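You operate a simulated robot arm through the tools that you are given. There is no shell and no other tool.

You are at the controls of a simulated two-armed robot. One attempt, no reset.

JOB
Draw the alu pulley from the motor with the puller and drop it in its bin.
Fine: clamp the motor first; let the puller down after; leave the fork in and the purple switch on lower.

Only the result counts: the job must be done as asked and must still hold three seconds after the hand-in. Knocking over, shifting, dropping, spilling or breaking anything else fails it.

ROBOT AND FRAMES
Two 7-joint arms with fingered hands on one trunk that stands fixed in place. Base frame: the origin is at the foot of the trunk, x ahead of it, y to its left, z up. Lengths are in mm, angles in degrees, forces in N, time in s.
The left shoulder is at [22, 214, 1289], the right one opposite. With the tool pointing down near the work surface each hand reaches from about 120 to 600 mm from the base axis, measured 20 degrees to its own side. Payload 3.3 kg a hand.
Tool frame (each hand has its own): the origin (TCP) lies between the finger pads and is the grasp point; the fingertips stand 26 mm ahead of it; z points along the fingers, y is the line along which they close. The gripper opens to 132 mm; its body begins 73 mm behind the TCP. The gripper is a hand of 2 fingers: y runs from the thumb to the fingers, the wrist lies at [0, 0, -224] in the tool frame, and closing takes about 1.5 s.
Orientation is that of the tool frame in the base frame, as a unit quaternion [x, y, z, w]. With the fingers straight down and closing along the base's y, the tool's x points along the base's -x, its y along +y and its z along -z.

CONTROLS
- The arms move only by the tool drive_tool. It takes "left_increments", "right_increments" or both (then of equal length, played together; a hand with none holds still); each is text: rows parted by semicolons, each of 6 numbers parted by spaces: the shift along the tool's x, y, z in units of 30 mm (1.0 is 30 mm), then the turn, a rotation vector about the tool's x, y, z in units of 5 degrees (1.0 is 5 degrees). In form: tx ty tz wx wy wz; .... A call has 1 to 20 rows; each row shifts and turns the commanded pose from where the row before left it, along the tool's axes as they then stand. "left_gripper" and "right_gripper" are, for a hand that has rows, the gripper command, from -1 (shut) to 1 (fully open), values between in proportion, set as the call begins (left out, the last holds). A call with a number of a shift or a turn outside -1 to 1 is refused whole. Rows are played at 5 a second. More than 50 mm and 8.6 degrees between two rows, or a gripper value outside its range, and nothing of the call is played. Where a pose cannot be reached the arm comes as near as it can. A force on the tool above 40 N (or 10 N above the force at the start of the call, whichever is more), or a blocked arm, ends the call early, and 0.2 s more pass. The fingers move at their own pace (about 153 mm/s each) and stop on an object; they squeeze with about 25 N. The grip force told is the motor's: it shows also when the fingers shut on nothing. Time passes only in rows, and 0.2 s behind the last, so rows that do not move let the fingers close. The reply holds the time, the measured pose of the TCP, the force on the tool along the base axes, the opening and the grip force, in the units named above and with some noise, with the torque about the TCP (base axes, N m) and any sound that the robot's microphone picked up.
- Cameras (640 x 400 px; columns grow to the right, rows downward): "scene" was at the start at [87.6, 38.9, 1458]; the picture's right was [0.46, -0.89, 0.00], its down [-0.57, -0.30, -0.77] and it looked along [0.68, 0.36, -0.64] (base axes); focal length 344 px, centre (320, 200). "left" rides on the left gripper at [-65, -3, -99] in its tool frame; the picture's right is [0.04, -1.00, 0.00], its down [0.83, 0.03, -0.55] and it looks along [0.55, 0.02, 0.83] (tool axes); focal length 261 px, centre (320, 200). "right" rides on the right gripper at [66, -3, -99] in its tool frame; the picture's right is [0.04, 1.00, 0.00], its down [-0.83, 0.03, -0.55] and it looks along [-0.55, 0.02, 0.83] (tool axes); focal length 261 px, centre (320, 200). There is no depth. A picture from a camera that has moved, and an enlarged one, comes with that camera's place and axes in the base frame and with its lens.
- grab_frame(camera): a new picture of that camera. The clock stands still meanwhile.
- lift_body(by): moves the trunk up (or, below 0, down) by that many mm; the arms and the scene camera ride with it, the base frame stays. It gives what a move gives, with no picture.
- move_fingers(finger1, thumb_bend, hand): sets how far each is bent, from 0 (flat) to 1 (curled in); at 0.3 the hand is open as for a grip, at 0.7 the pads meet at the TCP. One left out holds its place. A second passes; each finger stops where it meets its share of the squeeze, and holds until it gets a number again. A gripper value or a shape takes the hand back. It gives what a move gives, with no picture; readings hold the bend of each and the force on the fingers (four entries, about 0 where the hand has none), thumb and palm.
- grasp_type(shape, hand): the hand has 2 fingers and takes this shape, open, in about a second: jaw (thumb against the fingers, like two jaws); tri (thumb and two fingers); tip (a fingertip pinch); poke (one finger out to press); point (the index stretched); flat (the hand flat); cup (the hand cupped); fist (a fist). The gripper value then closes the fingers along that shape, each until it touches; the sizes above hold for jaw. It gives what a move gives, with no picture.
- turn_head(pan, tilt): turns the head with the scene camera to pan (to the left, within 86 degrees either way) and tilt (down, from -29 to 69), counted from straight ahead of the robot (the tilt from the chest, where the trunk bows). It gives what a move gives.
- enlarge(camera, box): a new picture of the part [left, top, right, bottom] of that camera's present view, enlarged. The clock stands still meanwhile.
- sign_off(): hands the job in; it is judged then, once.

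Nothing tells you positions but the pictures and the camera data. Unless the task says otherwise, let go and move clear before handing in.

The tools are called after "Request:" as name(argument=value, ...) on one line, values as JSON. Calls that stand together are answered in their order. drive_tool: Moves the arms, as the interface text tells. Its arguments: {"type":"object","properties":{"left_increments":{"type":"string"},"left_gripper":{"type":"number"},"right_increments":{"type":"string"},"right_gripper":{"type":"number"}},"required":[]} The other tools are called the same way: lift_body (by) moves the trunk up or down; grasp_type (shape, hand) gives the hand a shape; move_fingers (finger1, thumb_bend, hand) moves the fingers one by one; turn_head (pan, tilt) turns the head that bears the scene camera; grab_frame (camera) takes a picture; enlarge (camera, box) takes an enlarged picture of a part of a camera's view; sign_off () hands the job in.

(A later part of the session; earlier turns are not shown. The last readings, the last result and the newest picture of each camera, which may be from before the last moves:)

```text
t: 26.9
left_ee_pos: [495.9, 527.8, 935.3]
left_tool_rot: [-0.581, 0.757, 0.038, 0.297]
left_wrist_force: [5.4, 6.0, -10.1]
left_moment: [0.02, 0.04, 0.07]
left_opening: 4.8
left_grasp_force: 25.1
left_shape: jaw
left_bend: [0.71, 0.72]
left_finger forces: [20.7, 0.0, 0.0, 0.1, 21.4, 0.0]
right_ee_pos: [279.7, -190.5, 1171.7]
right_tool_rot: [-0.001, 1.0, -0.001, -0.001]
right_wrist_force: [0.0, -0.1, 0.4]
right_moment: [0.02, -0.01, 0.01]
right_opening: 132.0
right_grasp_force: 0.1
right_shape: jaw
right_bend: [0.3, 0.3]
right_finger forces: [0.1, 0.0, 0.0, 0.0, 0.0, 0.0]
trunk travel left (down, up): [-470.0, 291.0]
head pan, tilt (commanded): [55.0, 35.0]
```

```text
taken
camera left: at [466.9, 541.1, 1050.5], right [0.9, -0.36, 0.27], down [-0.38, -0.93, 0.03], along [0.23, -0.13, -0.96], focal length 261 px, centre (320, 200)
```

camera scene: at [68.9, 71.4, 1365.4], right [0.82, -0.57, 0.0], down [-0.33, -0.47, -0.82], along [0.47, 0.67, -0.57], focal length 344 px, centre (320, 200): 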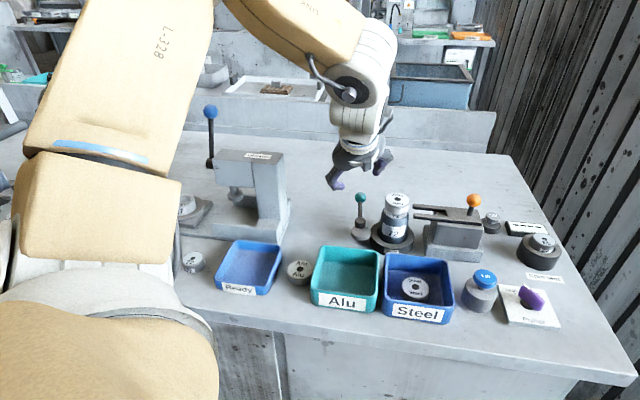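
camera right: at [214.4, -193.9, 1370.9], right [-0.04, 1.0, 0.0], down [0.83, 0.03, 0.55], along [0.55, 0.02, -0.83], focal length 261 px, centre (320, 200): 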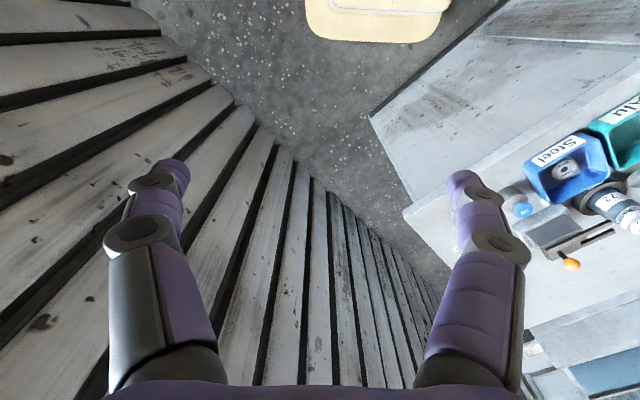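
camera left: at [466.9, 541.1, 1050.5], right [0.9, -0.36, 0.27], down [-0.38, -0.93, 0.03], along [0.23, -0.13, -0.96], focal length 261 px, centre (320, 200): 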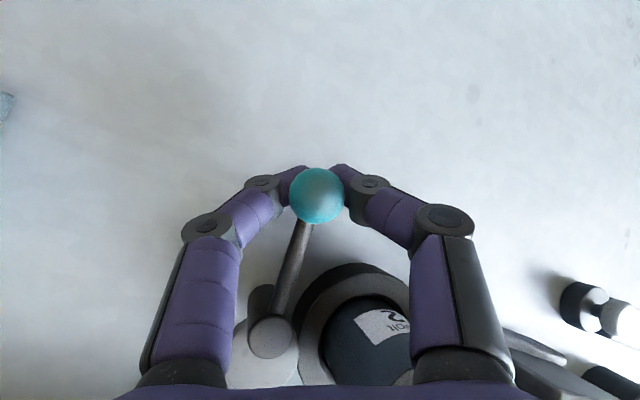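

The ball is caged in the fingers. I'll swing the first 20 degrees to the left along the lever's arc and watch the force.

Request:
drive_tool(left_increments="-0.081 0.190 -0.017 0 0 0;-0.067 0.194 -0.027 0 0 0;-0.052 0.197 -0.037 0 0 0;-0.037 0.198 -0.047 0 0 0")

Request:
grab_frame(camera="left")

Request:
enlarge(camera="scene", box=[290, 110, 470, 260])

```text
t: 27.9
left_ee_pos: [473.3, 542.2, 935.4]
left_tool_rot: [-0.582, 0.756, 0.04, 0.297]
left_wrist_force: [8.9, 14.2, -15.6]
left_moment: [-0.06, 0.0, 0.25]
left_opening: 3.3
left_grasp_force: 25.3
left_shape: jaw
left_bend: [0.71, 0.72]
left_finger forces: [20.4, 0.0, 0.0, 0.0, 23.6, 0.0]
right_ee_pos: [279.6, -188.2, 1171.0]
right_tool_rot: [0.0, 1.0, -0.002, -0.001]
right_wrist_force: [0.7, 0.4, 0.2]
right_moment: [-0.01, 0.0, 0.0]
right_opening: 132.1
right_grasp_force: 0.0
right_shape: jaw
right_bend: [0.3, 0.3]
right_finger forces: [0.0, 0.0, 0.1, 0.0, 0.1, 0.0]
trunk travel left (down, up): [-470.0, 291.0]
head pan, tilt (commanded): [55.0, 35.0]
```

```text
taken
camera left: at [445.5, 556.1, 1050.8], right [0.9, -0.35, 0.27], down [-0.38, -0.93, 0.03], along [0.23, -0.13, -0.96], focal length 261 px, centre (320, 200)
```

left: 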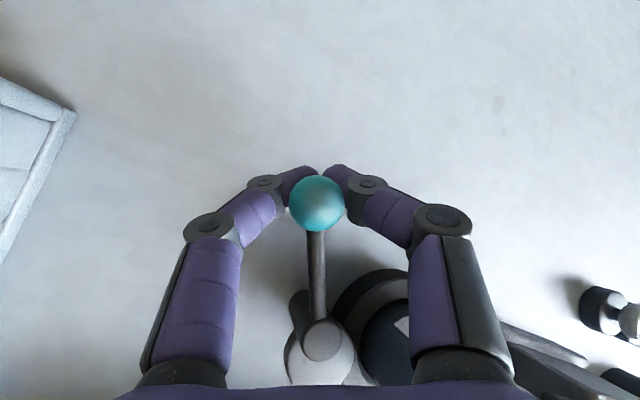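

```text
2.67 times, centred on (380, 185) of scene
camera zoom: at [71.3, 75.0, 1365.0], right [0.82, -0.57, 0.0], down [-0.33, -0.47, -0.82], along [0.47, 0.67, -0.58], focal length 918 px, centre (160, 240)
```

zoom: 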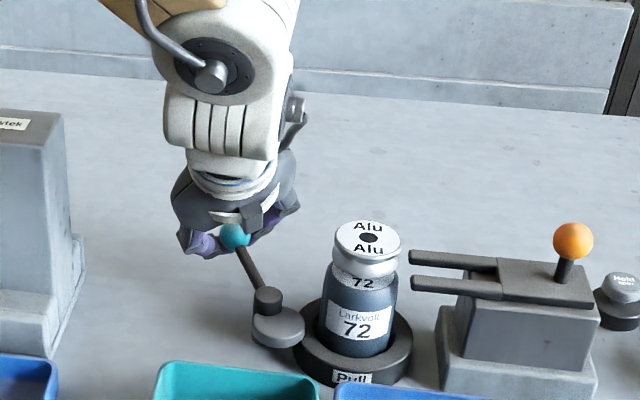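

The lever swung about 22 degrees and the cam moved toward the motor, so left is the clamping direction. The tight squeeze is pulling on the tool, so I'll loosen the cage slightly and follow the arc on, turning the wrist with it.

Request:
drive_tool(left_increments="0 0 0 0 0 0;0 0 0 0 0 0;-0.021 0.198 -0.056 0 0 -0.8;-0.020 0.196 -0.065 0 0 -0.8;-0.017 0.193 -0.074 0 0 -0.8;-0.015 0.190 -0.082 0 0 -0.8;-0.011 0.186 -0.088 0 0 -0.8;-0.007 0.184 -0.095 0 0 -0.8;-0.003 0.181 -0.101 0 0 -0.8", left_gripper=-0.85)

Request:
grab_frame(camera="left")

Request:
enlarge(camera="scene", box=[290, 110, 470, 260])

```text
t: 29.9
left_ee_pos: [429.9, 540.2, 938.1]
left_tool_rot: [0.747, -0.593, 0.034, -0.299]
left_wrist_force: [0.0, 0.1, -0.9]
left_moment: [0.01, -0.01, -0.01]
left_opening: 10.1
left_grasp_force: 0.0
left_shape: jaw
left_bend: [0.71, 0.7]
left_finger forces: [0.8, 0.1, 0.1, 0.0, 1.0, 0.0]
right_ee_pos: [278.5, -191.4, 1171.6]
right_tool_rot: [0.0, 1.0, -0.001, 0.0]
right_wrist_force: [-0.2, -0.2, 0.2]
right_moment: [-0.02, 0.01, 0.0]
right_opening: 132.2
right_grasp_force: 0.0
right_shape: jaw
right_bend: [0.3, 0.3]
right_finger forces: [0.1, 0.1, 0.1, 0.0, 0.1, 0.0]
trunk travel left (down, up): [-470.0, 291.0]
head pan, tilt (commanded): [55.0, 35.0]
```

```text
taken
camera left: at [372.4, 558.2, 1041.3], right [0.88, 0.08, 0.47], down [-0.01, -0.98, 0.18], along [0.48, -0.17, -0.86], focal length 261 px, centre (320, 200)
```

left: 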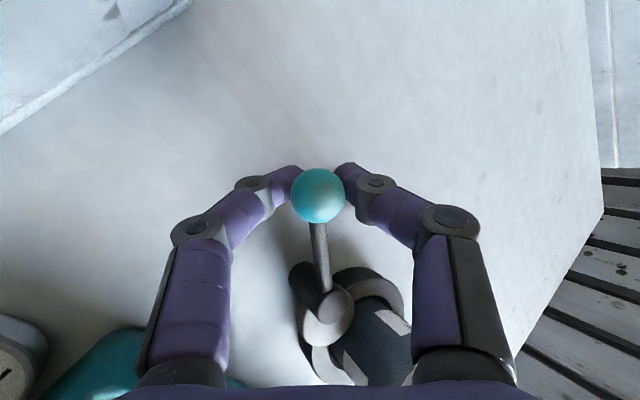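

```text
2.67 times, centred on (380, 185) of scene
camera zoom: at [69.0, 71.7, 1365.3], right [0.82, -0.57, 0.0], down [-0.33, -0.47, -0.82], along [0.47, 0.67, -0.57], focal length 918 px, centre (160, 240)
```

zoom: 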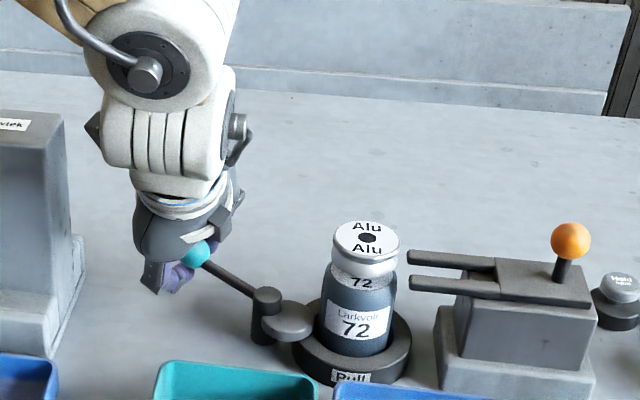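

The lever follows freely and is now past 50 degrees, with the cam against the motor's ring. I'll keep going along the arc.

Request:
drive_tool(left_increments="0.002 0.178 -0.106 0 0 -0.8;0.006 0.175 -0.110 0 0 -0.8;0.012 0.172 -0.114 0 0 -0.8;0.017 0.170 -0.116 0 0 -0.8")

Request:
grab_frame(camera="left")

Request:
enlarge(camera="scene", box=[290, 110, 470, 260])

```text
t: 30.9
left_ee_pos: [408.0, 529.6, 938.7]
left_tool_rot: [0.822, -0.484, 0.076, -0.29]
left_wrist_force: [0.7, 0.9, -0.9]
left_moment: [0.02, -0.01, 0.0]
left_opening: 10.3
left_grasp_force: 0.0
left_shape: jaw
left_bend: [0.71, 0.7]
left_finger forces: [0.6, 0.0, 0.1, 0.0, 0.7, 0.1]
right_ee_pos: [278.5, -191.7, 1171.4]
right_tool_rot: [0.0, 1.0, 0.0, 0.0]
right_wrist_force: [-0.3, 0.6, 0.8]
right_moment: [0.0, 0.03, -0.03]
right_opening: 132.0
right_grasp_force: 0.2
right_shape: jaw
right_bend: [0.3, 0.3]
right_finger forces: [0.1, 0.0, 0.0, 0.0, 0.1, 0.1]
trunk travel left (down, up): [-470.0, 291.0]
head pan, tilt (commanded): [55.0, 35.0]
```

```text
taken
camera left: at [334.8, 543.2, 1031.8], right [0.77, 0.33, 0.54], down [0.18, -0.93, 0.3], along [0.61, -0.13, -0.78], focal length 261 px, centre (320, 200)
```

left: 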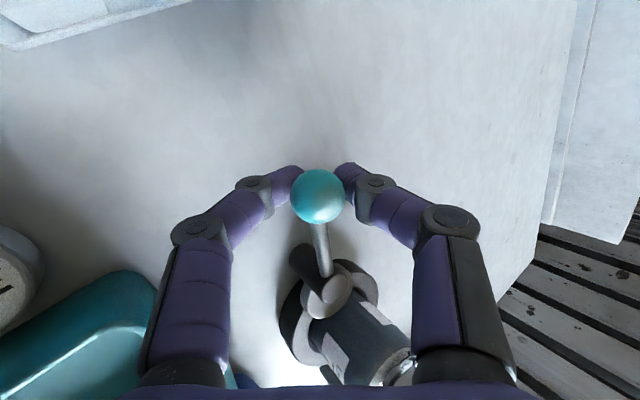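

```text
2.67 times, centred on (380, 185) of scene
camera zoom: at [69.1, 71.6, 1365.3], right [0.82, -0.57, 0.0], down [-0.33, -0.47, -0.82], along [0.47, 0.67, -0.57], focal length 918 px, centre (160, 240)
```

zoom: 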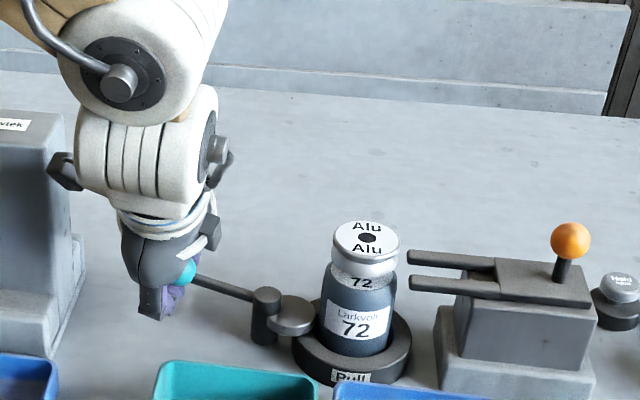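

The cam is now nearly against the motor body. I'll take three more small steps, toward 90 degrees.

Request:
drive_tool(left_increments="0.023 0.169 -0.118 0 0 -0.8;0.029 0.167 -0.119 0 0 -0.8;0.035 0.166 -0.119 0 0 -0.8;0 0 0 0 0 0")

Request:
grab_frame(camera="left")

Request:
enlarge(camera="scene", box=[290, 110, 470, 260])

```text
t: 31.9
left_ee_pos: [396.9, 517.4, 936.8]
left_tool_rot: [0.868, -0.395, 0.106, -0.281]
left_wrist_force: [13.2, 9.0, -2.8]
left_moment: [-0.08, 0.08, -0.08]
left_opening: 12.0
left_grasp_force: 0.1
left_shape: jaw
left_bend: [0.71, 0.67]
left_finger forces: [0.0, 0.0, 0.0, 0.0, 13.7, 0.0]
right_ee_pos: [280.7, -191.0, 1172.1]
right_tool_rot: [0.0, 1.0, 0.0, -0.002]
right_wrist_force: [0.3, 0.0, 0.1]
right_moment: [0.0, 0.03, -0.01]
right_opening: 131.8
right_grasp_force: 0.0
right_shape: jaw
right_bend: [0.3, 0.3]
right_finger forces: [0.1, 0.1, 0.0, 0.0, 0.0, 0.0]
trunk travel left (down, up): [-470.0, 291.0]
head pan, tilt (commanded): [55.0, 35.0]
```

```text
taken
camera left: at [313.7, 526.2, 1022.9], right [0.65, 0.5, 0.57], down [0.31, -0.86, 0.4], along [0.69, -0.09, -0.72], focal length 261 px, centre (320, 200)
```

left: 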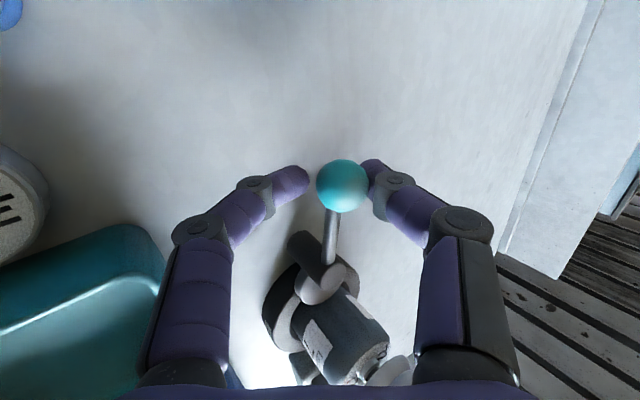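

```text
2.67 times, centred on (380, 185) of scene
camera zoom: at [71.1, 72.9, 1365.1], right [0.82, -0.57, 0.0], down [-0.33, -0.47, -0.82], along [0.47, 0.67, -0.58], focal length 918 px, centre (160, 240)
```

zoom: 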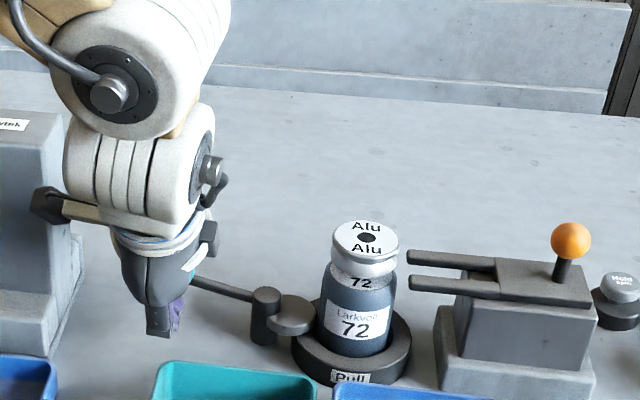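

The lever now pushes back with about 16 N while the cam touches the motor, so it seems to be at its stop. I'll give one small extra nudge to confirm that.

Request:
drive_tool(left_increments="0.035 0.16 -0.11 0 0 0;0 0 0 0 0 0")

Request:
enlarge(camera="scene", box=[330, 170, 430, 260])

```text
t: 32.5
left_ee_pos: [392.4, 514.5, 937.4]
left_tool_rot: [0.869, -0.395, 0.104, -0.28]
left_wrist_force: [16.2, 14.5, -5.4]
left_moment: [-0.19, 0.18, 0.0]
left_opening: 12.3
left_grasp_force: 0.1
left_shape: jaw
left_bend: [0.71, 0.64]
left_finger forces: [0.0, 0.1, 0.0, 0.0, 18.5, 0.1]
right_ee_pos: [281.8, -190.4, 1171.5]
right_tool_rot: [0.0, 1.0, -0.001, -0.001]
right_wrist_force: [-0.4, 1.1, 0.4]
right_moment: [-0.01, -0.01, -0.03]
right_opening: 132.0
right_grasp_force: 0.2
right_shape: jaw
right_bend: [0.3, 0.3]
right_finger forces: [0.1, 0.1, 0.1, 0.1, 0.0, 0.0]
trunk travel left (down, up): [-470.0, 291.0]
head pan, tilt (commanded): [55.0, 35.0]
```

```text
4.44 times, centred on (380, 215) of scene
camera zoom: at [71.7, 74.0, 1365.0], right [0.82, -0.57, 0.0], down [-0.33, -0.47, -0.82], along [0.47, 0.67, -0.58], focal length 1529 px, centre (53, 133)
```

zoom: 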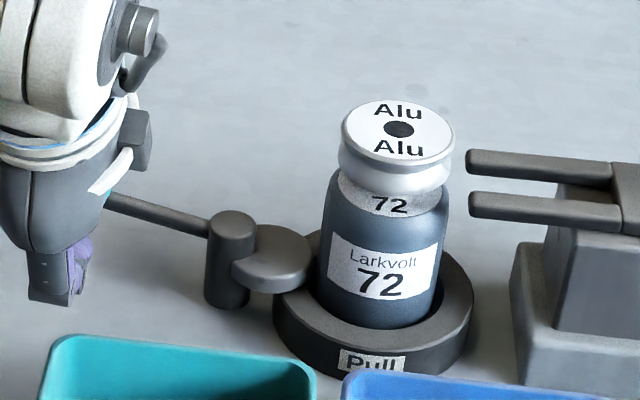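

The force rose with no further lever travel, so the clamp is at its stop with the cam against the motor body. I'll open the fingers just enough to clear the ball and back straight out.

Request:
drive_tool(left_increments="0 -0.08 0 0 0 0;0 0 0 0 0 0;0 0 0 0 0 0", left_gripper=-0.45)

Request:
grab_frame(camera="left")

```text
t: 33.2
left_ee_pos: [391.3, 513.2, 939.2]
left_tool_rot: [0.868, -0.396, 0.105, -0.281]
left_wrist_force: [4.0, 2.8, -1.0]
left_moment: [-0.01, 0.01, -0.03]
left_opening: 39.8
left_grasp_force: 0.0
left_shape: jaw
left_bend: [0.73, 0.7]
left_finger forces: [0.0, 0.1, 0.1, 0.1, 5.0, 0.0]
right_ee_pos: [279.3, -191.3, 1170.5]
right_tool_rot: [0.0, 1.0, 0.0, -0.001]
right_wrist_force: [0.1, -0.5, 0.5]
right_moment: [-0.01, -0.01, 0.02]
right_opening: 131.9
right_grasp_force: 0.0
right_shape: jaw
right_bend: [0.3, 0.3]
right_finger forces: [0.0, 0.0, 0.1, 0.1, 0.0, 0.0]
trunk travel left (down, up): [-470.0, 291.0]
head pan, tilt (commanded): [55.0, 35.0]
```

```text
taken
camera left: at [310.1, 522.0, 1024.4], right [0.65, 0.5, 0.57], down [0.31, -0.86, 0.4], along [0.69, -0.09, -0.72], focal length 261 px, centre (320, 200)
```

left: 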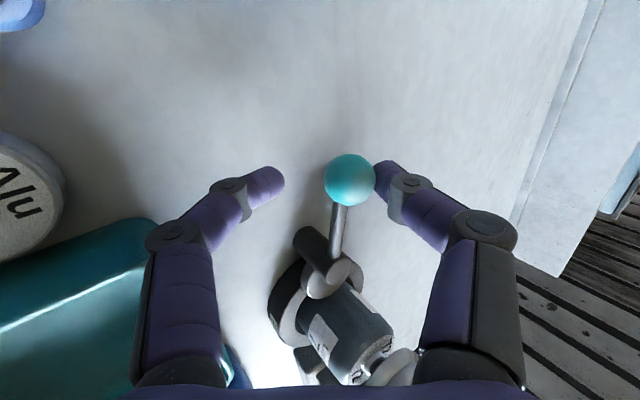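

The thumb still leans on the ball with 5 N. I'll centre the hand, then back out along the tool axis.

Request:
drive_tool(left_increments="0 -0.3 0 0 0 0;0 0 -0.5 0 0 0;0 0 -0.8 0 0 0;0 0 -0.9 0 0 0;0 0 -1 0 0 0;0 0 -1 0 0 0")

Request:
grab_frame(camera="left")

Request:
grab_frame(camera="scene")

```text
t: 34.6
left_ee_pos: [347.4, 465.6, 1049.1]
left_tool_rot: [0.868, -0.395, 0.105, -0.281]
left_wrist_force: [0.0, 0.7, 0.7]
left_moment: [-0.02, -0.01, -0.04]
left_opening: 36.4
left_grasp_force: 0.0
left_shape: jaw
left_bend: [0.73, 0.7]
left_finger forces: [0.0, 0.0, 0.0, 0.0, 0.0, 0.0]
right_ee_pos: [277.6, -192.8, 1172.3]
right_tool_rot: [0.0, 1.0, 0.0, 0.0]
right_wrist_force: [0.1, -0.1, -0.3]
right_moment: [-0.01, 0.0, -0.01]
right_opening: 132.2
right_grasp_force: 0.1
right_shape: jaw
right_bend: [0.3, 0.3]
right_finger forces: [0.1, 0.0, 0.1, 0.1, 0.0, 0.1]
trunk travel left (down, up): [-470.0, 291.0]
head pan, tilt (commanded): [55.0, 35.0]
```

```text
taken
camera left: at [263.4, 474.1, 1134.7], right [0.65, 0.5, 0.57], down [0.31, -0.86, 0.4], along [0.69, -0.09, -0.72], focal length 261 px, centre (320, 200)
```

left: 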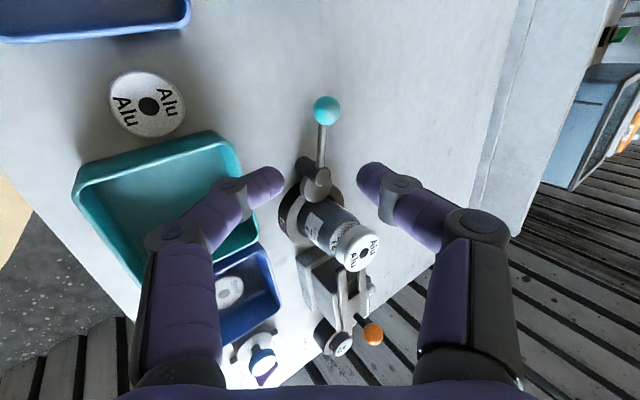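

```text
taken
camera scene: at [68.4, 70.9, 1365.4], right [0.82, -0.57, 0.0], down [-0.33, -0.47, -0.82], along [0.47, 0.67, -0.57], focal length 344 px, centre (320, 200)
```

scene: 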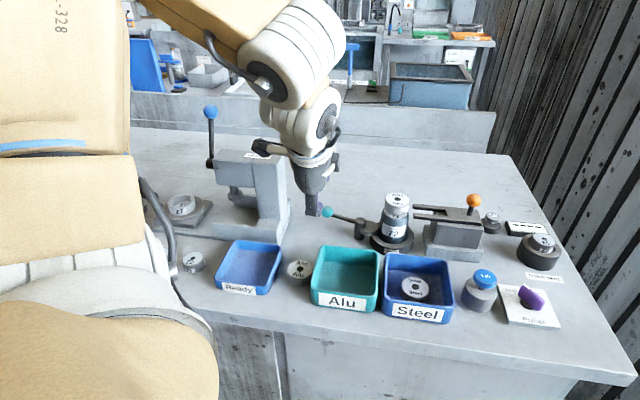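

The clamp lever stays put at its left stop. Next I'll raise the hand and turn the wrist back so the fingers close along the row, ready for the orange fork knob.

Request:
drive_tool(left_increments="-0.036 -0.506 -0.73 0 0 0;-0.036 -0.506 -0.73 0 0 0;-0.036 -0.506 -0.73 0 0 0;0 0 0 0 0 1;0 0 0 0 0 1;0 0 0 0 0 1;0 0 0 0 0 1;0 0 0 0 0 1;0 0 0 0 0 1;0 0 0 0 0 1;0 0 0 0 0 1;0 0 0 0 0 1;0 0 0 0 0 1;0 0 0 0 0 1;0 0 0 0 0 1;0 0 0 0 0 1;0 0 0 0 0 1;0 0 0 0 0 1;0 0 0 0 0 1;0 0 0 0 0 1")

Request:
grab_frame(camera="left")

Request:
turn_head(pan=40, tilt=38)

Request:
grab_frame(camera="scene")

```text
t: 38.9
left_ee_pos: [346.2, 467.6, 1127.7]
left_tool_rot: [-0.373, 0.878, 0.112, 0.279]
left_wrist_force: [-0.3, 0.8, -1.2]
left_moment: [-0.04, 0.0, 0.01]
left_opening: 36.3
left_grasp_force: 0.1
left_shape: jaw
left_bend: [0.73, 0.7]
left_finger forces: [0.1, 0.0, 0.0, 0.1, 0.1, 0.0]
right_ee_pos: [278.5, -191.9, 1172.3]
right_tool_rot: [0.0, 1.0, -0.001, 0.0]
right_wrist_force: [0.3, -0.3, -0.3]
right_moment: [0.01, -0.02, 0.01]
right_opening: 131.8
right_grasp_force: 0.1
right_shape: jaw
right_bend: [0.3, 0.3]
right_finger forces: [0.0, 0.1, 0.1, 0.0, 0.1, 0.0]
trunk travel left (down, up): [-470.0, 291.0]
head pan, tilt (commanded): [55.0, 35.0]
```

```text
taken
camera left: at [344.7, 462.2, 1247.1], right [0.69, -0.72, -0.01], down [-0.72, -0.69, -0.02], along [0.01, 0.03, -1.0], focal length 261 px, centre (320, 200)
```

left: 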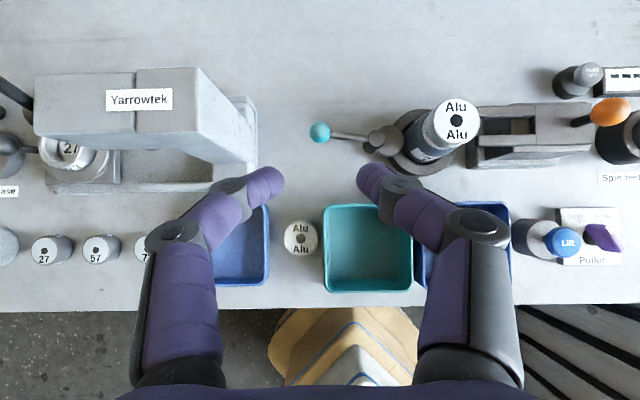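

```text
t: 39.6
left_ee_pos: [346.2, 467.0, 1128.6]
left_tool_rot: [-0.373, 0.878, 0.112, 0.279]
left_wrist_force: [-0.4, 0.3, -0.4]
left_moment: [-0.05, -0.02, 0.0]
left_opening: 36.3
left_grasp_force: 0.1
left_shape: jaw
left_bend: [0.73, 0.7]
left_finger forces: [0.0, 0.1, 0.0, 0.0, 0.1, 0.0]
right_ee_pos: [277.7, -191.1, 1170.5]
right_tool_rot: [0.0, 1.0, 0.0, 0.0]
right_wrist_force: [-0.7, 0.7, 0.1]
right_moment: [-0.02, -0.03, 0.01]
right_opening: 131.9
right_grasp_force: 0.0
right_shape: jaw
right_bend: [0.3, 0.3]
right_finger forces: [0.0, 0.0, 0.0, 0.0, 0.1, 0.0]
trunk travel left (down, up): [-470.0, 291.0]
head pan, tilt (commanded): [40.0, 38.0]
```

```text
taken
camera scene: at [84.5, 54.8, 1360.8], right [0.64, -0.77, 0.0], down [-0.47, -0.4, -0.79], along [0.6, 0.51, -0.62], focal length 344 px, centre (320, 200)
```

scene: 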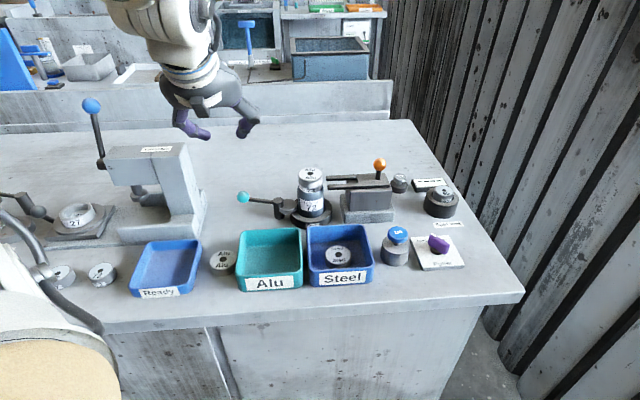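

The lever now points left in the scene view, and the orange knob re-triangulates to (596, 332, 1003). I'll carry the hand above and behind it, opened for the ball.

Request:
drive_tool(left_increments="0.036 -0.908 0.265 0 0 0;0.036 -0.908 0.265 0 0 0;0.036 -0.908 0.265 0 0 0;0.036 -0.908 0.265 0 0 0;0.036 -0.908 0.265 0 0 0;0.036 -0.908 0.265 0 0 0;0.036 -0.908 0.265 0 0 0;0.036 -0.908 0.265 0 0 0;0.036 -0.908 0.265 0 0 0;0.036 -0.908 0.265 0 0 0;0 0 0 0 0 0", left_gripper=-0.1)

Request:
grab_frame(camera="left")

Request:
enlarge(camera="scene", box=[270, 100, 480, 250])

```text
t: 42.0
left_ee_pos: [521.5, 401.3, 1031.1]
left_tool_rot: [-0.372, 0.878, 0.11, 0.28]
left_wrist_force: [-0.2, 0.2, 0.2]
left_moment: [0.0, 0.0, 0.01]
left_opening: 59.0
left_grasp_force: 0.1
left_shape: jaw
left_bend: [0.73, 0.7]
left_finger forces: [0.0, 0.1, 0.1, 0.0, 0.0, 0.0]
left hand out of reach, approached as far as the arm can: row 5, 6, 7, 8, 9, 10
right_ee_pos: [277.8, -192.1, 1172.0]
right_tool_rot: [0.0, 1.0, 0.0, 0.0]
right_wrist_force: [0.5, 0.7, 0.2]
right_moment: [0.0, 0.03, -0.02]
right_opening: 131.7
right_grasp_force: 0.0
right_shape: jaw
right_bend: [0.3, 0.3]
right_finger forces: [0.0, 0.0, 0.0, 0.0, 0.0, 0.1]
trunk travel left (down, up): [-470.0, 291.0]
head pan, tilt (commanded): [40.0, 38.0]
```

```text
taken
camera left: at [519.2, 397.0, 1149.9], right [0.69, -0.72, -0.01], down [-0.72, -0.69, -0.02], along [0.01, 0.02, -1.0], focal length 261 px, centre (320, 200)
```

left: 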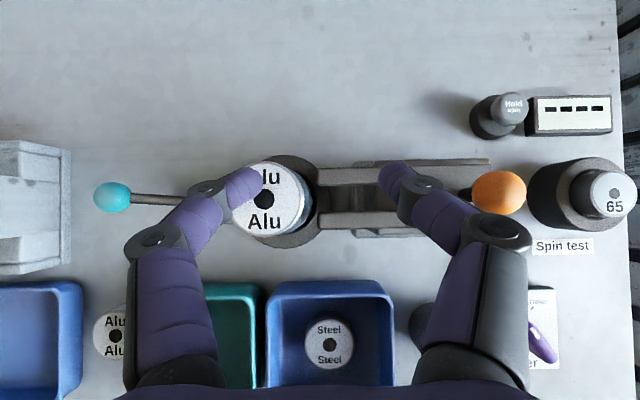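

```text
2.67 times, centred on (375, 175) of scene
camera zoom: at [84.4, 54.6, 1360.8], right [0.64, -0.77, 0.0], down [-0.47, -0.4, -0.79], along [0.6, 0.51, -0.62], focal length 918 px, centre (173, 267)
```

zoom: 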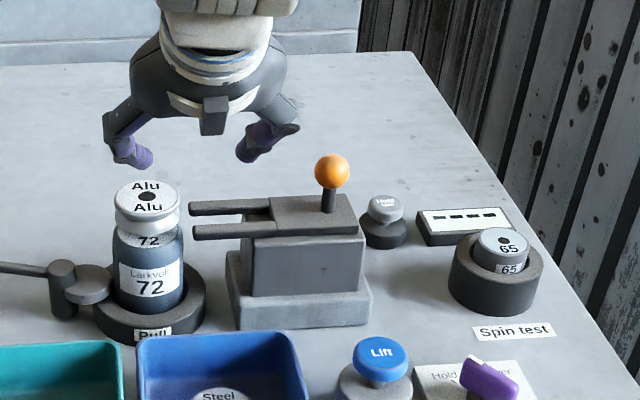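

The arm can't hold a sideways tilt that far right. I'll raise the hand, turn its lean to point along the arm, then approach the orange knob from a point 70 mm short of it.

Request:
drive_tool(left_increments="-0.478 -0.01 -0.683 0 0 0;-0.478 -0.01 -0.683 0 0 0;0 0 0 0.5736 0.0116 0.82;0 0 0 0.5736 0.0116 0.82;0 0 0 0.5736 0.0116 0.82;0 0 0 0.5736 0.0116 0.82;0 0 0 0.5736 0.0116 0.82;0 0 0 0.5736 0.0116 0.82;0.018 -0.722 0.208 0 0 0;0.018 -0.722 0.208 0 0 0;0.018 -0.722 0.208 0 0 0;0.018 -0.722 0.208 0 0 0;0 0 0 0 0 -1;0 0 0 0 0 -1;0 0 0 0 0 -1")

Request:
grab_frame(camera="left")

Request:
enlarge(camera="scene", box=[270, 80, 480, 250])

```text
t: 45.2
left_ee_pos: [549.3, 331.2, 1056.1]
left_tool_rot: [-0.256, 0.919, -0.003, 0.3]
left_wrist_force: [0.0, -0.3, -0.2]
left_moment: [0.01, -0.04, 0.03]
left_opening: 59.0
left_grasp_force: 0.0
left_shape: jaw
left_bend: [0.73, 0.7]
left_finger forces: [0.0, 0.0, 0.0, 0.0, 0.1, 0.1]
left hand out of reach, approached as far as the arm can: row 1, 2
right_ee_pos: [278.4, -192.2, 1170.7]
right_tool_rot: [0.0, 1.0, 0.0, 0.0]
right_wrist_force: [-0.4, 0.3, -0.3]
right_moment: [0.02, 0.01, 0.01]
right_opening: 132.0
right_grasp_force: 0.1
right_shape: jaw
right_bend: [0.3, 0.3]
right_finger forces: [0.1, 0.0, 0.1, 0.0, 0.1, 0.0]
trunk travel left (down, up): [-470.0, 291.0]
head pan, tilt (commanded): [40.0, 38.0]
```

```text
taken
camera left: at [540.5, 343.5, 1173.5], right [0.44, -0.89, 0.14], down [-0.9, -0.45, -0.01], along [0.07, -0.12, -0.99], focal length 261 px, centre (320, 200)
```

left: 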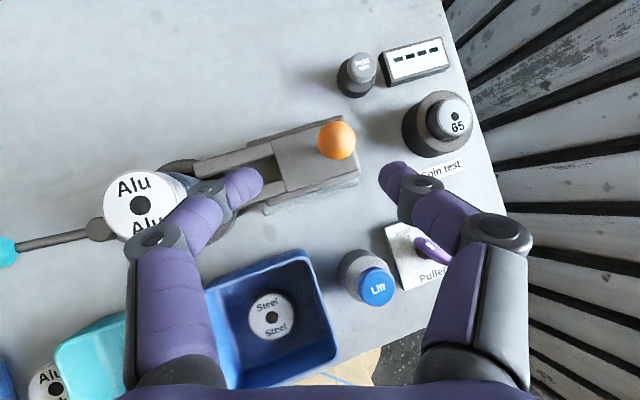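

```text
2.35 times, centred on (375, 165) of scene
camera zoom: at [84.5, 54.7, 1360.8], right [0.64, -0.77, 0.0], down [-0.47, -0.4, -0.79], along [0.6, 0.51, -0.62], focal length 810 px, centre (191, 282)
```

zoom: 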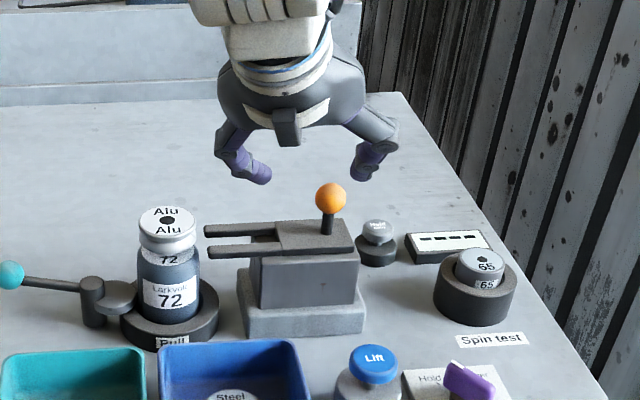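

The orange knob is on the fingers' path. I'll centre on it and move in until it sits between the pads.

Request:
drive_tool(left_increments="-0.065 -0.425 0.4 0 0 0;0 0 0.86 0 0 0;0 0 0.86 0 0 0;0 0 0 0 0 0")

Request:
grab_frame(camera="left")

Request:
enlarge(camera="scene", box=[290, 100, 470, 250])

```text
t: 46.2
left_ee_pos: [585.1, 336.9, 1006.9]
left_tool_rot: [-0.254, 0.919, -0.004, 0.301]
left_wrist_force: [-0.7, 0.8, 0.6]
left_moment: [0.02, -0.04, -0.03]
left_opening: 59.2
left_grasp_force: 0.1
left_shape: jaw
left_bend: [0.73, 0.7]
left_finger forces: [0.1, 0.0, 0.0, 0.1, 0.1, 0.0]
left hand out of reach, approached as far as the arm can: row 3
right_ee_pos: [278.8, -192.7, 1171.2]
right_tool_rot: [0.0, 1.0, 0.0, 0.0]
right_wrist_force: [-0.3, -0.8, -0.4]
right_moment: [-0.01, 0.01, -0.01]
right_opening: 132.0
right_grasp_force: 0.1
right_shape: jaw
right_bend: [0.3, 0.3]
right_finger forces: [0.0, 0.0, 0.1, 0.1, 0.1, 0.0]
trunk travel left (down, up): [-470.0, 291.0]
head pan, tilt (commanded): [40.0, 38.0]
```

```text
taken
camera left: at [576.0, 348.9, 1124.8], right [0.44, -0.89, 0.14], down [-0.9, -0.44, -0.01], along [0.07, -0.12, -0.99], focal length 261 px, centre (320, 200)
```

left: 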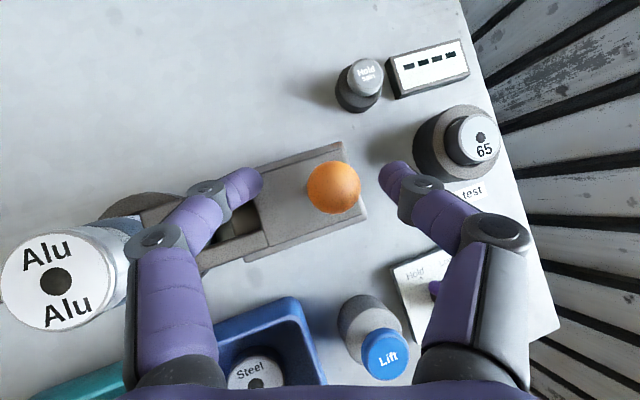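

```text
2.67 times, centred on (380, 175) of scene
camera zoom: at [84.5, 54.6, 1360.8], right [0.64, -0.77, 0.0], down [-0.47, -0.4, -0.79], along [0.6, 0.51, -0.62], focal length 918 px, centre (160, 267)
```

zoom: 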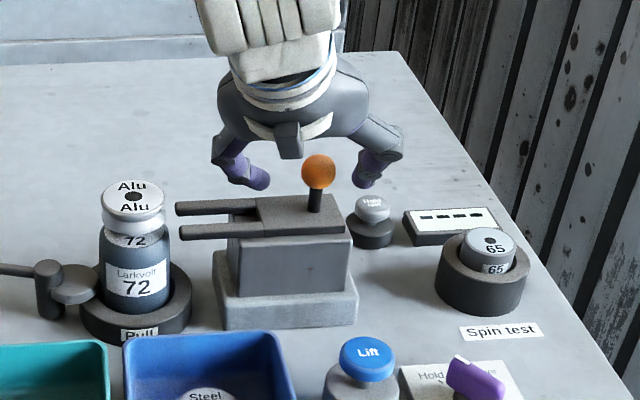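

The ball is between the fingers. I'll close them to a loose cage and slide the fork along the row toward the motor, 30 mm first.

Request:
drive_tool(left_increments="0 0 0 0 0 0;0 0 0 0 0 0;0 0 0 0 0 0;0.0222 0.1588 -0.0457 0 0 0;0.0222 0.1588 -0.0457 0 0 0;0.0222 0.1588 -0.0457 0 0 0;0.0222 0.1588 -0.0457 0 0 0;0.0222 0.1588 -0.0457 0 0 0;0.0222 0.1588 -0.0457 0 0 0;0 0 0 0 0 0", left_gripper=-0.6)

Request:
grab_frame(camera="left")

Request:
enlarge(camera="scene", box=[290, 100, 470, 250])

```text
t: 48.4
left_ee_pos: [563.7, 358.7, 1007.7]
left_tool_rot: [-0.255, 0.919, -0.002, 0.301]
left_wrist_force: [1.2, -0.7, -0.7]
left_moment: [0.01, 0.0, -0.03]
left_opening: 26.7
left_grasp_force: 0.1
left_shape: jaw
left_bend: [0.73, 0.7]
left_finger forces: [0.1, 0.1, 0.0, 0.0, 0.6, 0.1]
right_ee_pos: [278.7, -191.9, 1171.2]
right_tool_rot: [0.0, 1.0, 0.0, 0.0]
right_wrist_force: [0.0, -0.3, 0.8]
right_moment: [-0.01, -0.02, 0.03]
right_opening: 131.9
right_grasp_force: 0.0
right_shape: jaw
right_bend: [0.3, 0.3]
right_finger forces: [0.0, 0.0, 0.1, 0.0, 0.1, 0.0]
trunk travel left (down, up): [-470.0, 291.0]
head pan, tilt (commanded): [40.0, 38.0]
```

```text
taken
camera left: at [555.1, 370.1, 1126.2], right [0.44, -0.89, 0.14], down [-0.9, -0.44, -0.01], along [0.07, -0.12, -0.99], focal length 261 px, centre (320, 200)
```

left: 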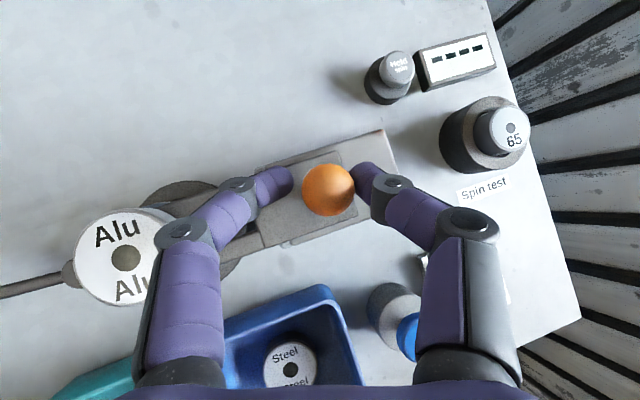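

```text
2.67 times, centred on (380, 175) of scene
camera zoom: at [84.8, 54.7, 1360.8], right [0.64, -0.77, 0.0], down [-0.47, -0.4, -0.79], along [0.6, 0.51, -0.62], focal length 918 px, centre (160, 267)
```

zoom: 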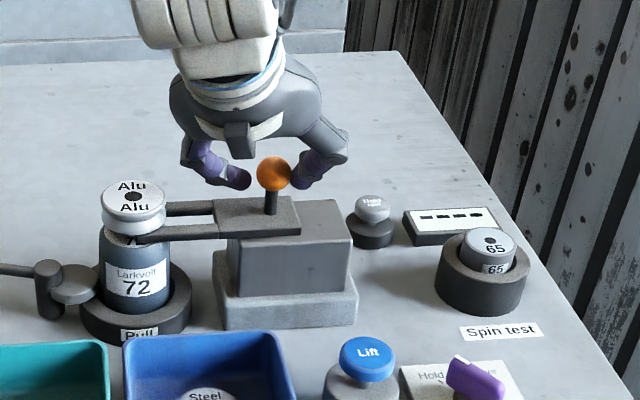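

The fork slides easily and its tines are already entering under the pulley. I'll continue in small steps until it stops.

Request:
drive_tool(left_increments="0.0222 0.1588 -0.0457 0 0 0;0.0222 0.1588 -0.0457 0 0 0;0.0222 0.1588 -0.0457 0 0 0;0.0222 0.1588 -0.0457 0 0 0;0 0 0 0 0 0")

Request:
enlarge(camera="scene", box=[290, 100, 470, 250])

```text
t: 49.6
left_ee_pos: [550.0, 373.1, 1008.0]
left_tool_rot: [-0.255, 0.919, -0.004, 0.3]
left_wrist_force: [2.1, -2.1, 0.6]
left_moment: [-0.04, -0.01, 0.02]
left_opening: 27.8
left_grasp_force: 0.0
left_shape: jaw
left_bend: [0.73, 0.7]
left_finger forces: [0.0, 0.1, 0.1, 0.0, 2.9, 0.0]
right_ee_pos: [279.0, -193.5, 1171.5]
right_tool_rot: [0.0, 1.0, 0.0, 0.0]
right_wrist_force: [-0.3, 0.2, 0.3]
right_moment: [-0.01, 0.01, 0.02]
right_opening: 132.0
right_grasp_force: 0.0
right_shape: jaw
right_bend: [0.3, 0.3]
right_finger forces: [0.1, 0.1, 0.0, 0.1, 0.1, 0.0]
trunk travel left (down, up): [-470.0, 291.0]
head pan, tilt (commanded): [40.0, 38.0]
```

```text
2.67 times, centred on (380, 175) of scene
camera zoom: at [85.0, 54.5, 1360.8], right [0.64, -0.77, 0.0], down [-0.47, -0.4, -0.79], along [0.6, 0.51, -0.62], focal length 918 px, centre (160, 267)
```

zoom: 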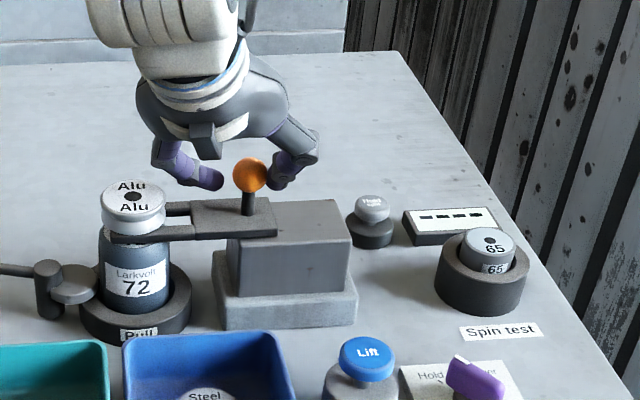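

The fork is almost home. I'll push a little more to find the stop.

Request:
drive_tool(left_increments="0.0222 0.1588 -0.0457 0 0 0;0.0222 0.1588 -0.0457 0 0 0;0 0 0 0 0 0")

Request:
enlarge(camera="scene", box=[290, 100, 470, 250])

Request:
grab_frame(camera="left")

```text
t: 50.4
left_ee_pos: [543.8, 377.8, 1008.2]
left_tool_rot: [-0.255, 0.919, -0.003, 0.3]
left_wrist_force: [9.8, -5.6, 1.2]
left_moment: [-0.05, -0.12, 0.07]
left_opening: 31.7
left_grasp_force: 0.0
left_shape: jaw
left_bend: [0.73, 0.7]
left_finger forces: [0.0, 0.0, 0.1, 0.0, 9.9, 0.0]
right_ee_pos: [279.8, -192.6, 1170.2]
right_tool_rot: [0.001, 1.0, 0.0, -0.001]
right_wrist_force: [0.2, 0.2, -0.7]
right_moment: [0.04, -0.04, 0.03]
right_opening: 132.0
right_grasp_force: 0.0
right_shape: jaw
right_bend: [0.3, 0.3]
right_finger forces: [0.0, 0.1, 0.1, 0.0, 0.0, 0.0]
trunk travel left (down, up): [-470.0, 291.0]
head pan, tilt (commanded): [40.0, 38.0]
```

```text
2.67 times, centred on (380, 175) of scene
camera zoom: at [86.0, 53.7, 1360.7], right [0.64, -0.77, 0.0], down [-0.47, -0.4, -0.79], along [0.6, 0.51, -0.62], focal length 918 px, centre (160, 267)
```

zoom: 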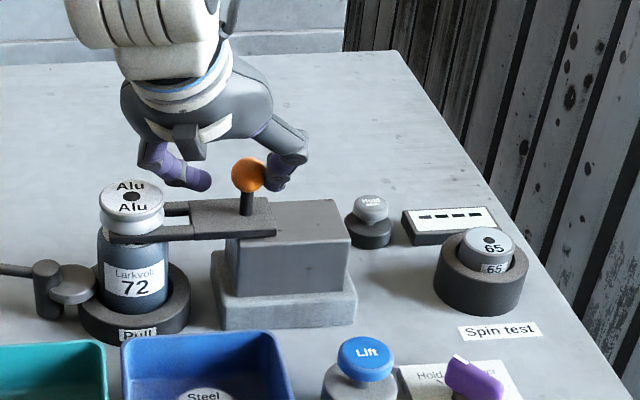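

```text
taken
camera left: at [534.9, 390.7, 1126.3], right [0.44, -0.89, 0.14], down [-0.9, -0.44, -0.01], along [0.07, -0.12, -0.99], focal length 261 px, centre (320, 200)
```

left: 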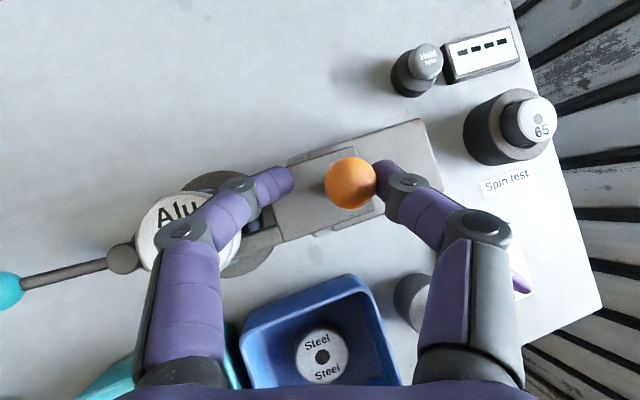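

The fork is fully in at its stop, with the tines under the pulley. I'll open slightly, shifting away from the pulley, and back out.

Request:
drive_tool(left_increments="0 -0.3 0 0 0 0;0 -0.1 0 0 0 0;0 0 0 0 0 0;0 0 -0.6 0 0 0;0 0 -0.8 0 0 0;0 0 -1 0 0 0;0 0 -1 0 0 0", left_gripper=-0.32)

Request:
grab_frame(camera="left")

Request:
enlarge(camera="scene", box=[280, 100, 490, 290])

```text
t: 52.0
left_ee_pos: [491.4, 352.9, 1094.3]
left_tool_rot: [-0.255, 0.919, -0.002, 0.3]
left_wrist_force: [-0.4, -0.7, 0.4]
left_moment: [0.01, 0.03, 0.01]
left_opening: 44.8
left_grasp_force: 0.0
left_shape: jaw
left_bend: [0.73, 0.7]
left_finger forces: [0.1, 0.0, 0.0, 0.0, 0.1, 0.0]
right_ee_pos: [278.2, -192.1, 1171.8]
right_tool_rot: [0.0, 1.0, 0.0, 0.0]
right_wrist_force: [0.1, -0.5, 0.4]
right_moment: [0.0, 0.0, -0.02]
right_opening: 131.9
right_grasp_force: 0.1
right_shape: jaw
right_bend: [0.3, 0.3]
right_finger forces: [0.0, 0.1, 0.0, 0.1, 0.0, 0.0]
trunk travel left (down, up): [-470.0, 291.0]
head pan, tilt (commanded): [40.0, 38.0]
```

```text
taken
camera left: at [482.5, 365.7, 1212.2], right [0.44, -0.89, 0.14], down [-0.9, -0.44, -0.01], along [0.07, -0.12, -0.99], focal length 261 px, centre (320, 200)
```

left: 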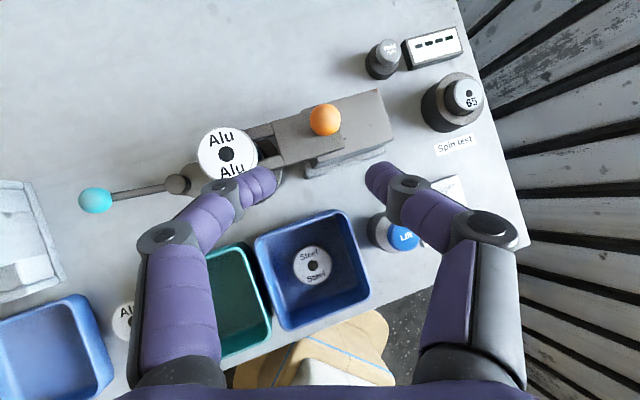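

```text
2.11 times, centred on (385, 195) of scene
camera zoom: at [84.1, 54.5, 1360.8], right [0.64, -0.77, 0.0], down [-0.47, -0.4, -0.79], along [0.6, 0.51, -0.62], focal length 724 px, centre (183, 210)
```

zoom: 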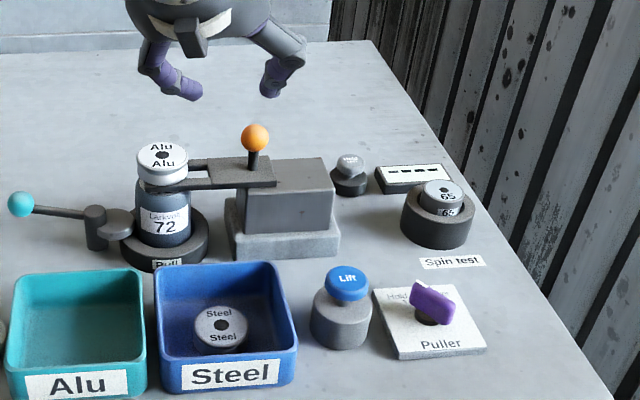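

The fork stands in place and the clamp is unchanged. Before I press Lift, I need to know whether the purple switch is on Hold or Lower.

Request:
enlarge(camera="scene", box=[375, 215, 475, 285])

Request:
enlarge(camera="scene", box=[280, 150, 380, 230])

Request:
enlarge(camera="right", box=[480, 100, 640, 260])

```text
5.71 times, centred on (425, 250) of scene
camera zoom: at [84.1, 54.5, 1360.8], right [0.64, -0.77, 0.0], down [-0.47, -0.4, -0.79], along [0.6, 0.51, -0.62], focal length 1966 px, centre (-280, -86)
```

zoom: 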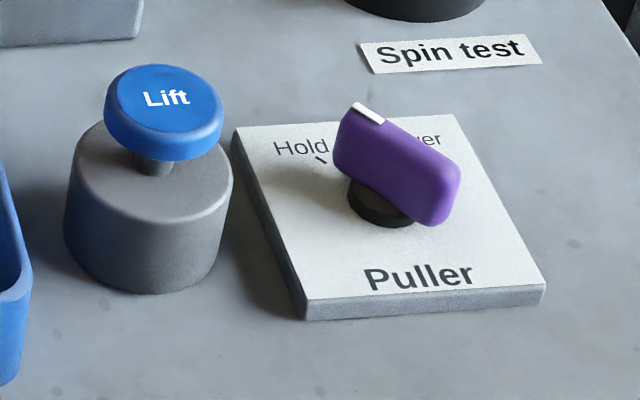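

```text
5.00 times, centred on (330, 190) of scene
camera zoom: at [84.1, 54.5, 1360.8], right [0.64, -0.77, 0.0], down [-0.47, -0.4, -0.79], along [0.6, 0.51, -0.62], focal length 1720 px, centre (270, 250)
```

zoom: 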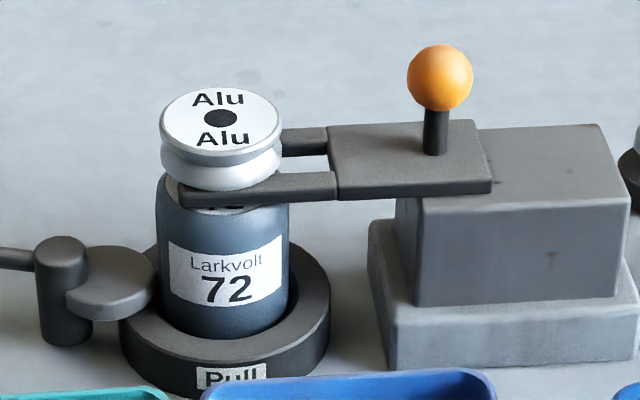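

```text
2.50 times, centred on (560, 180) of right
camera zoom: at [213.3, -194.0, 1270.6], right [-0.04, 1.0, 0.0], down [0.83, 0.03, 0.55], along [0.55, 0.02, -0.83], focal length 652 px, centre (-280, 250)
```

zoom: 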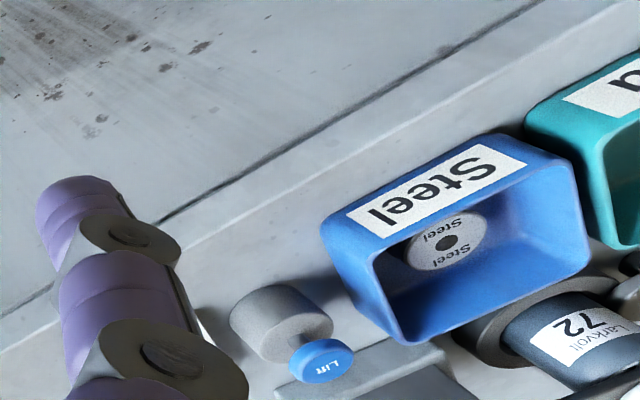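

I'll look at the purple knob's mark even closer.

Request:
enlarge(camera="scene", box=[415, 228, 465, 260])

Request:
enlarge(camera="left", box=[360, 160, 480, 260])

```text
12.50 times, centred on (440, 244) of scene
camera zoom: at [84.1, 54.5, 1360.8], right [0.64, -0.77, 0.0], down [-0.47, -0.4, -0.79], along [0.6, 0.51, -0.62], focal length 4301 px, centre (-1180, -350)
```

zoom: 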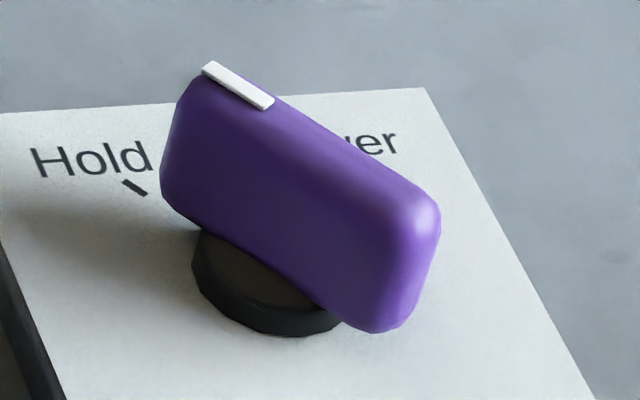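

```text
4.00 times, centred on (420, 210) of left
camera zoom: at [482.5, 365.7, 1212.2], right [0.44, -0.89, 0.14], down [-0.9, -0.44, -0.01], along [0.07, -0.12, -0.99], focal length 1043 px, centre (-80, 160)
```

zoom: 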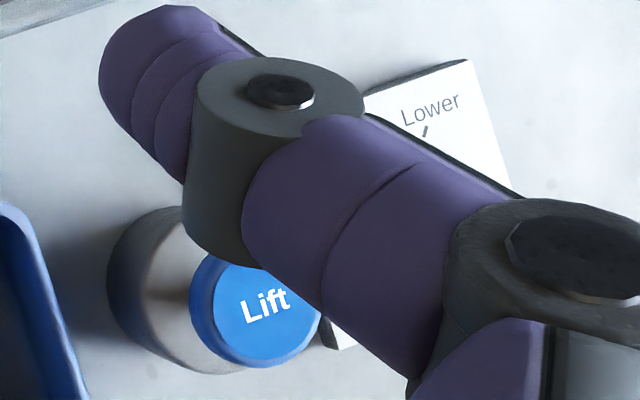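

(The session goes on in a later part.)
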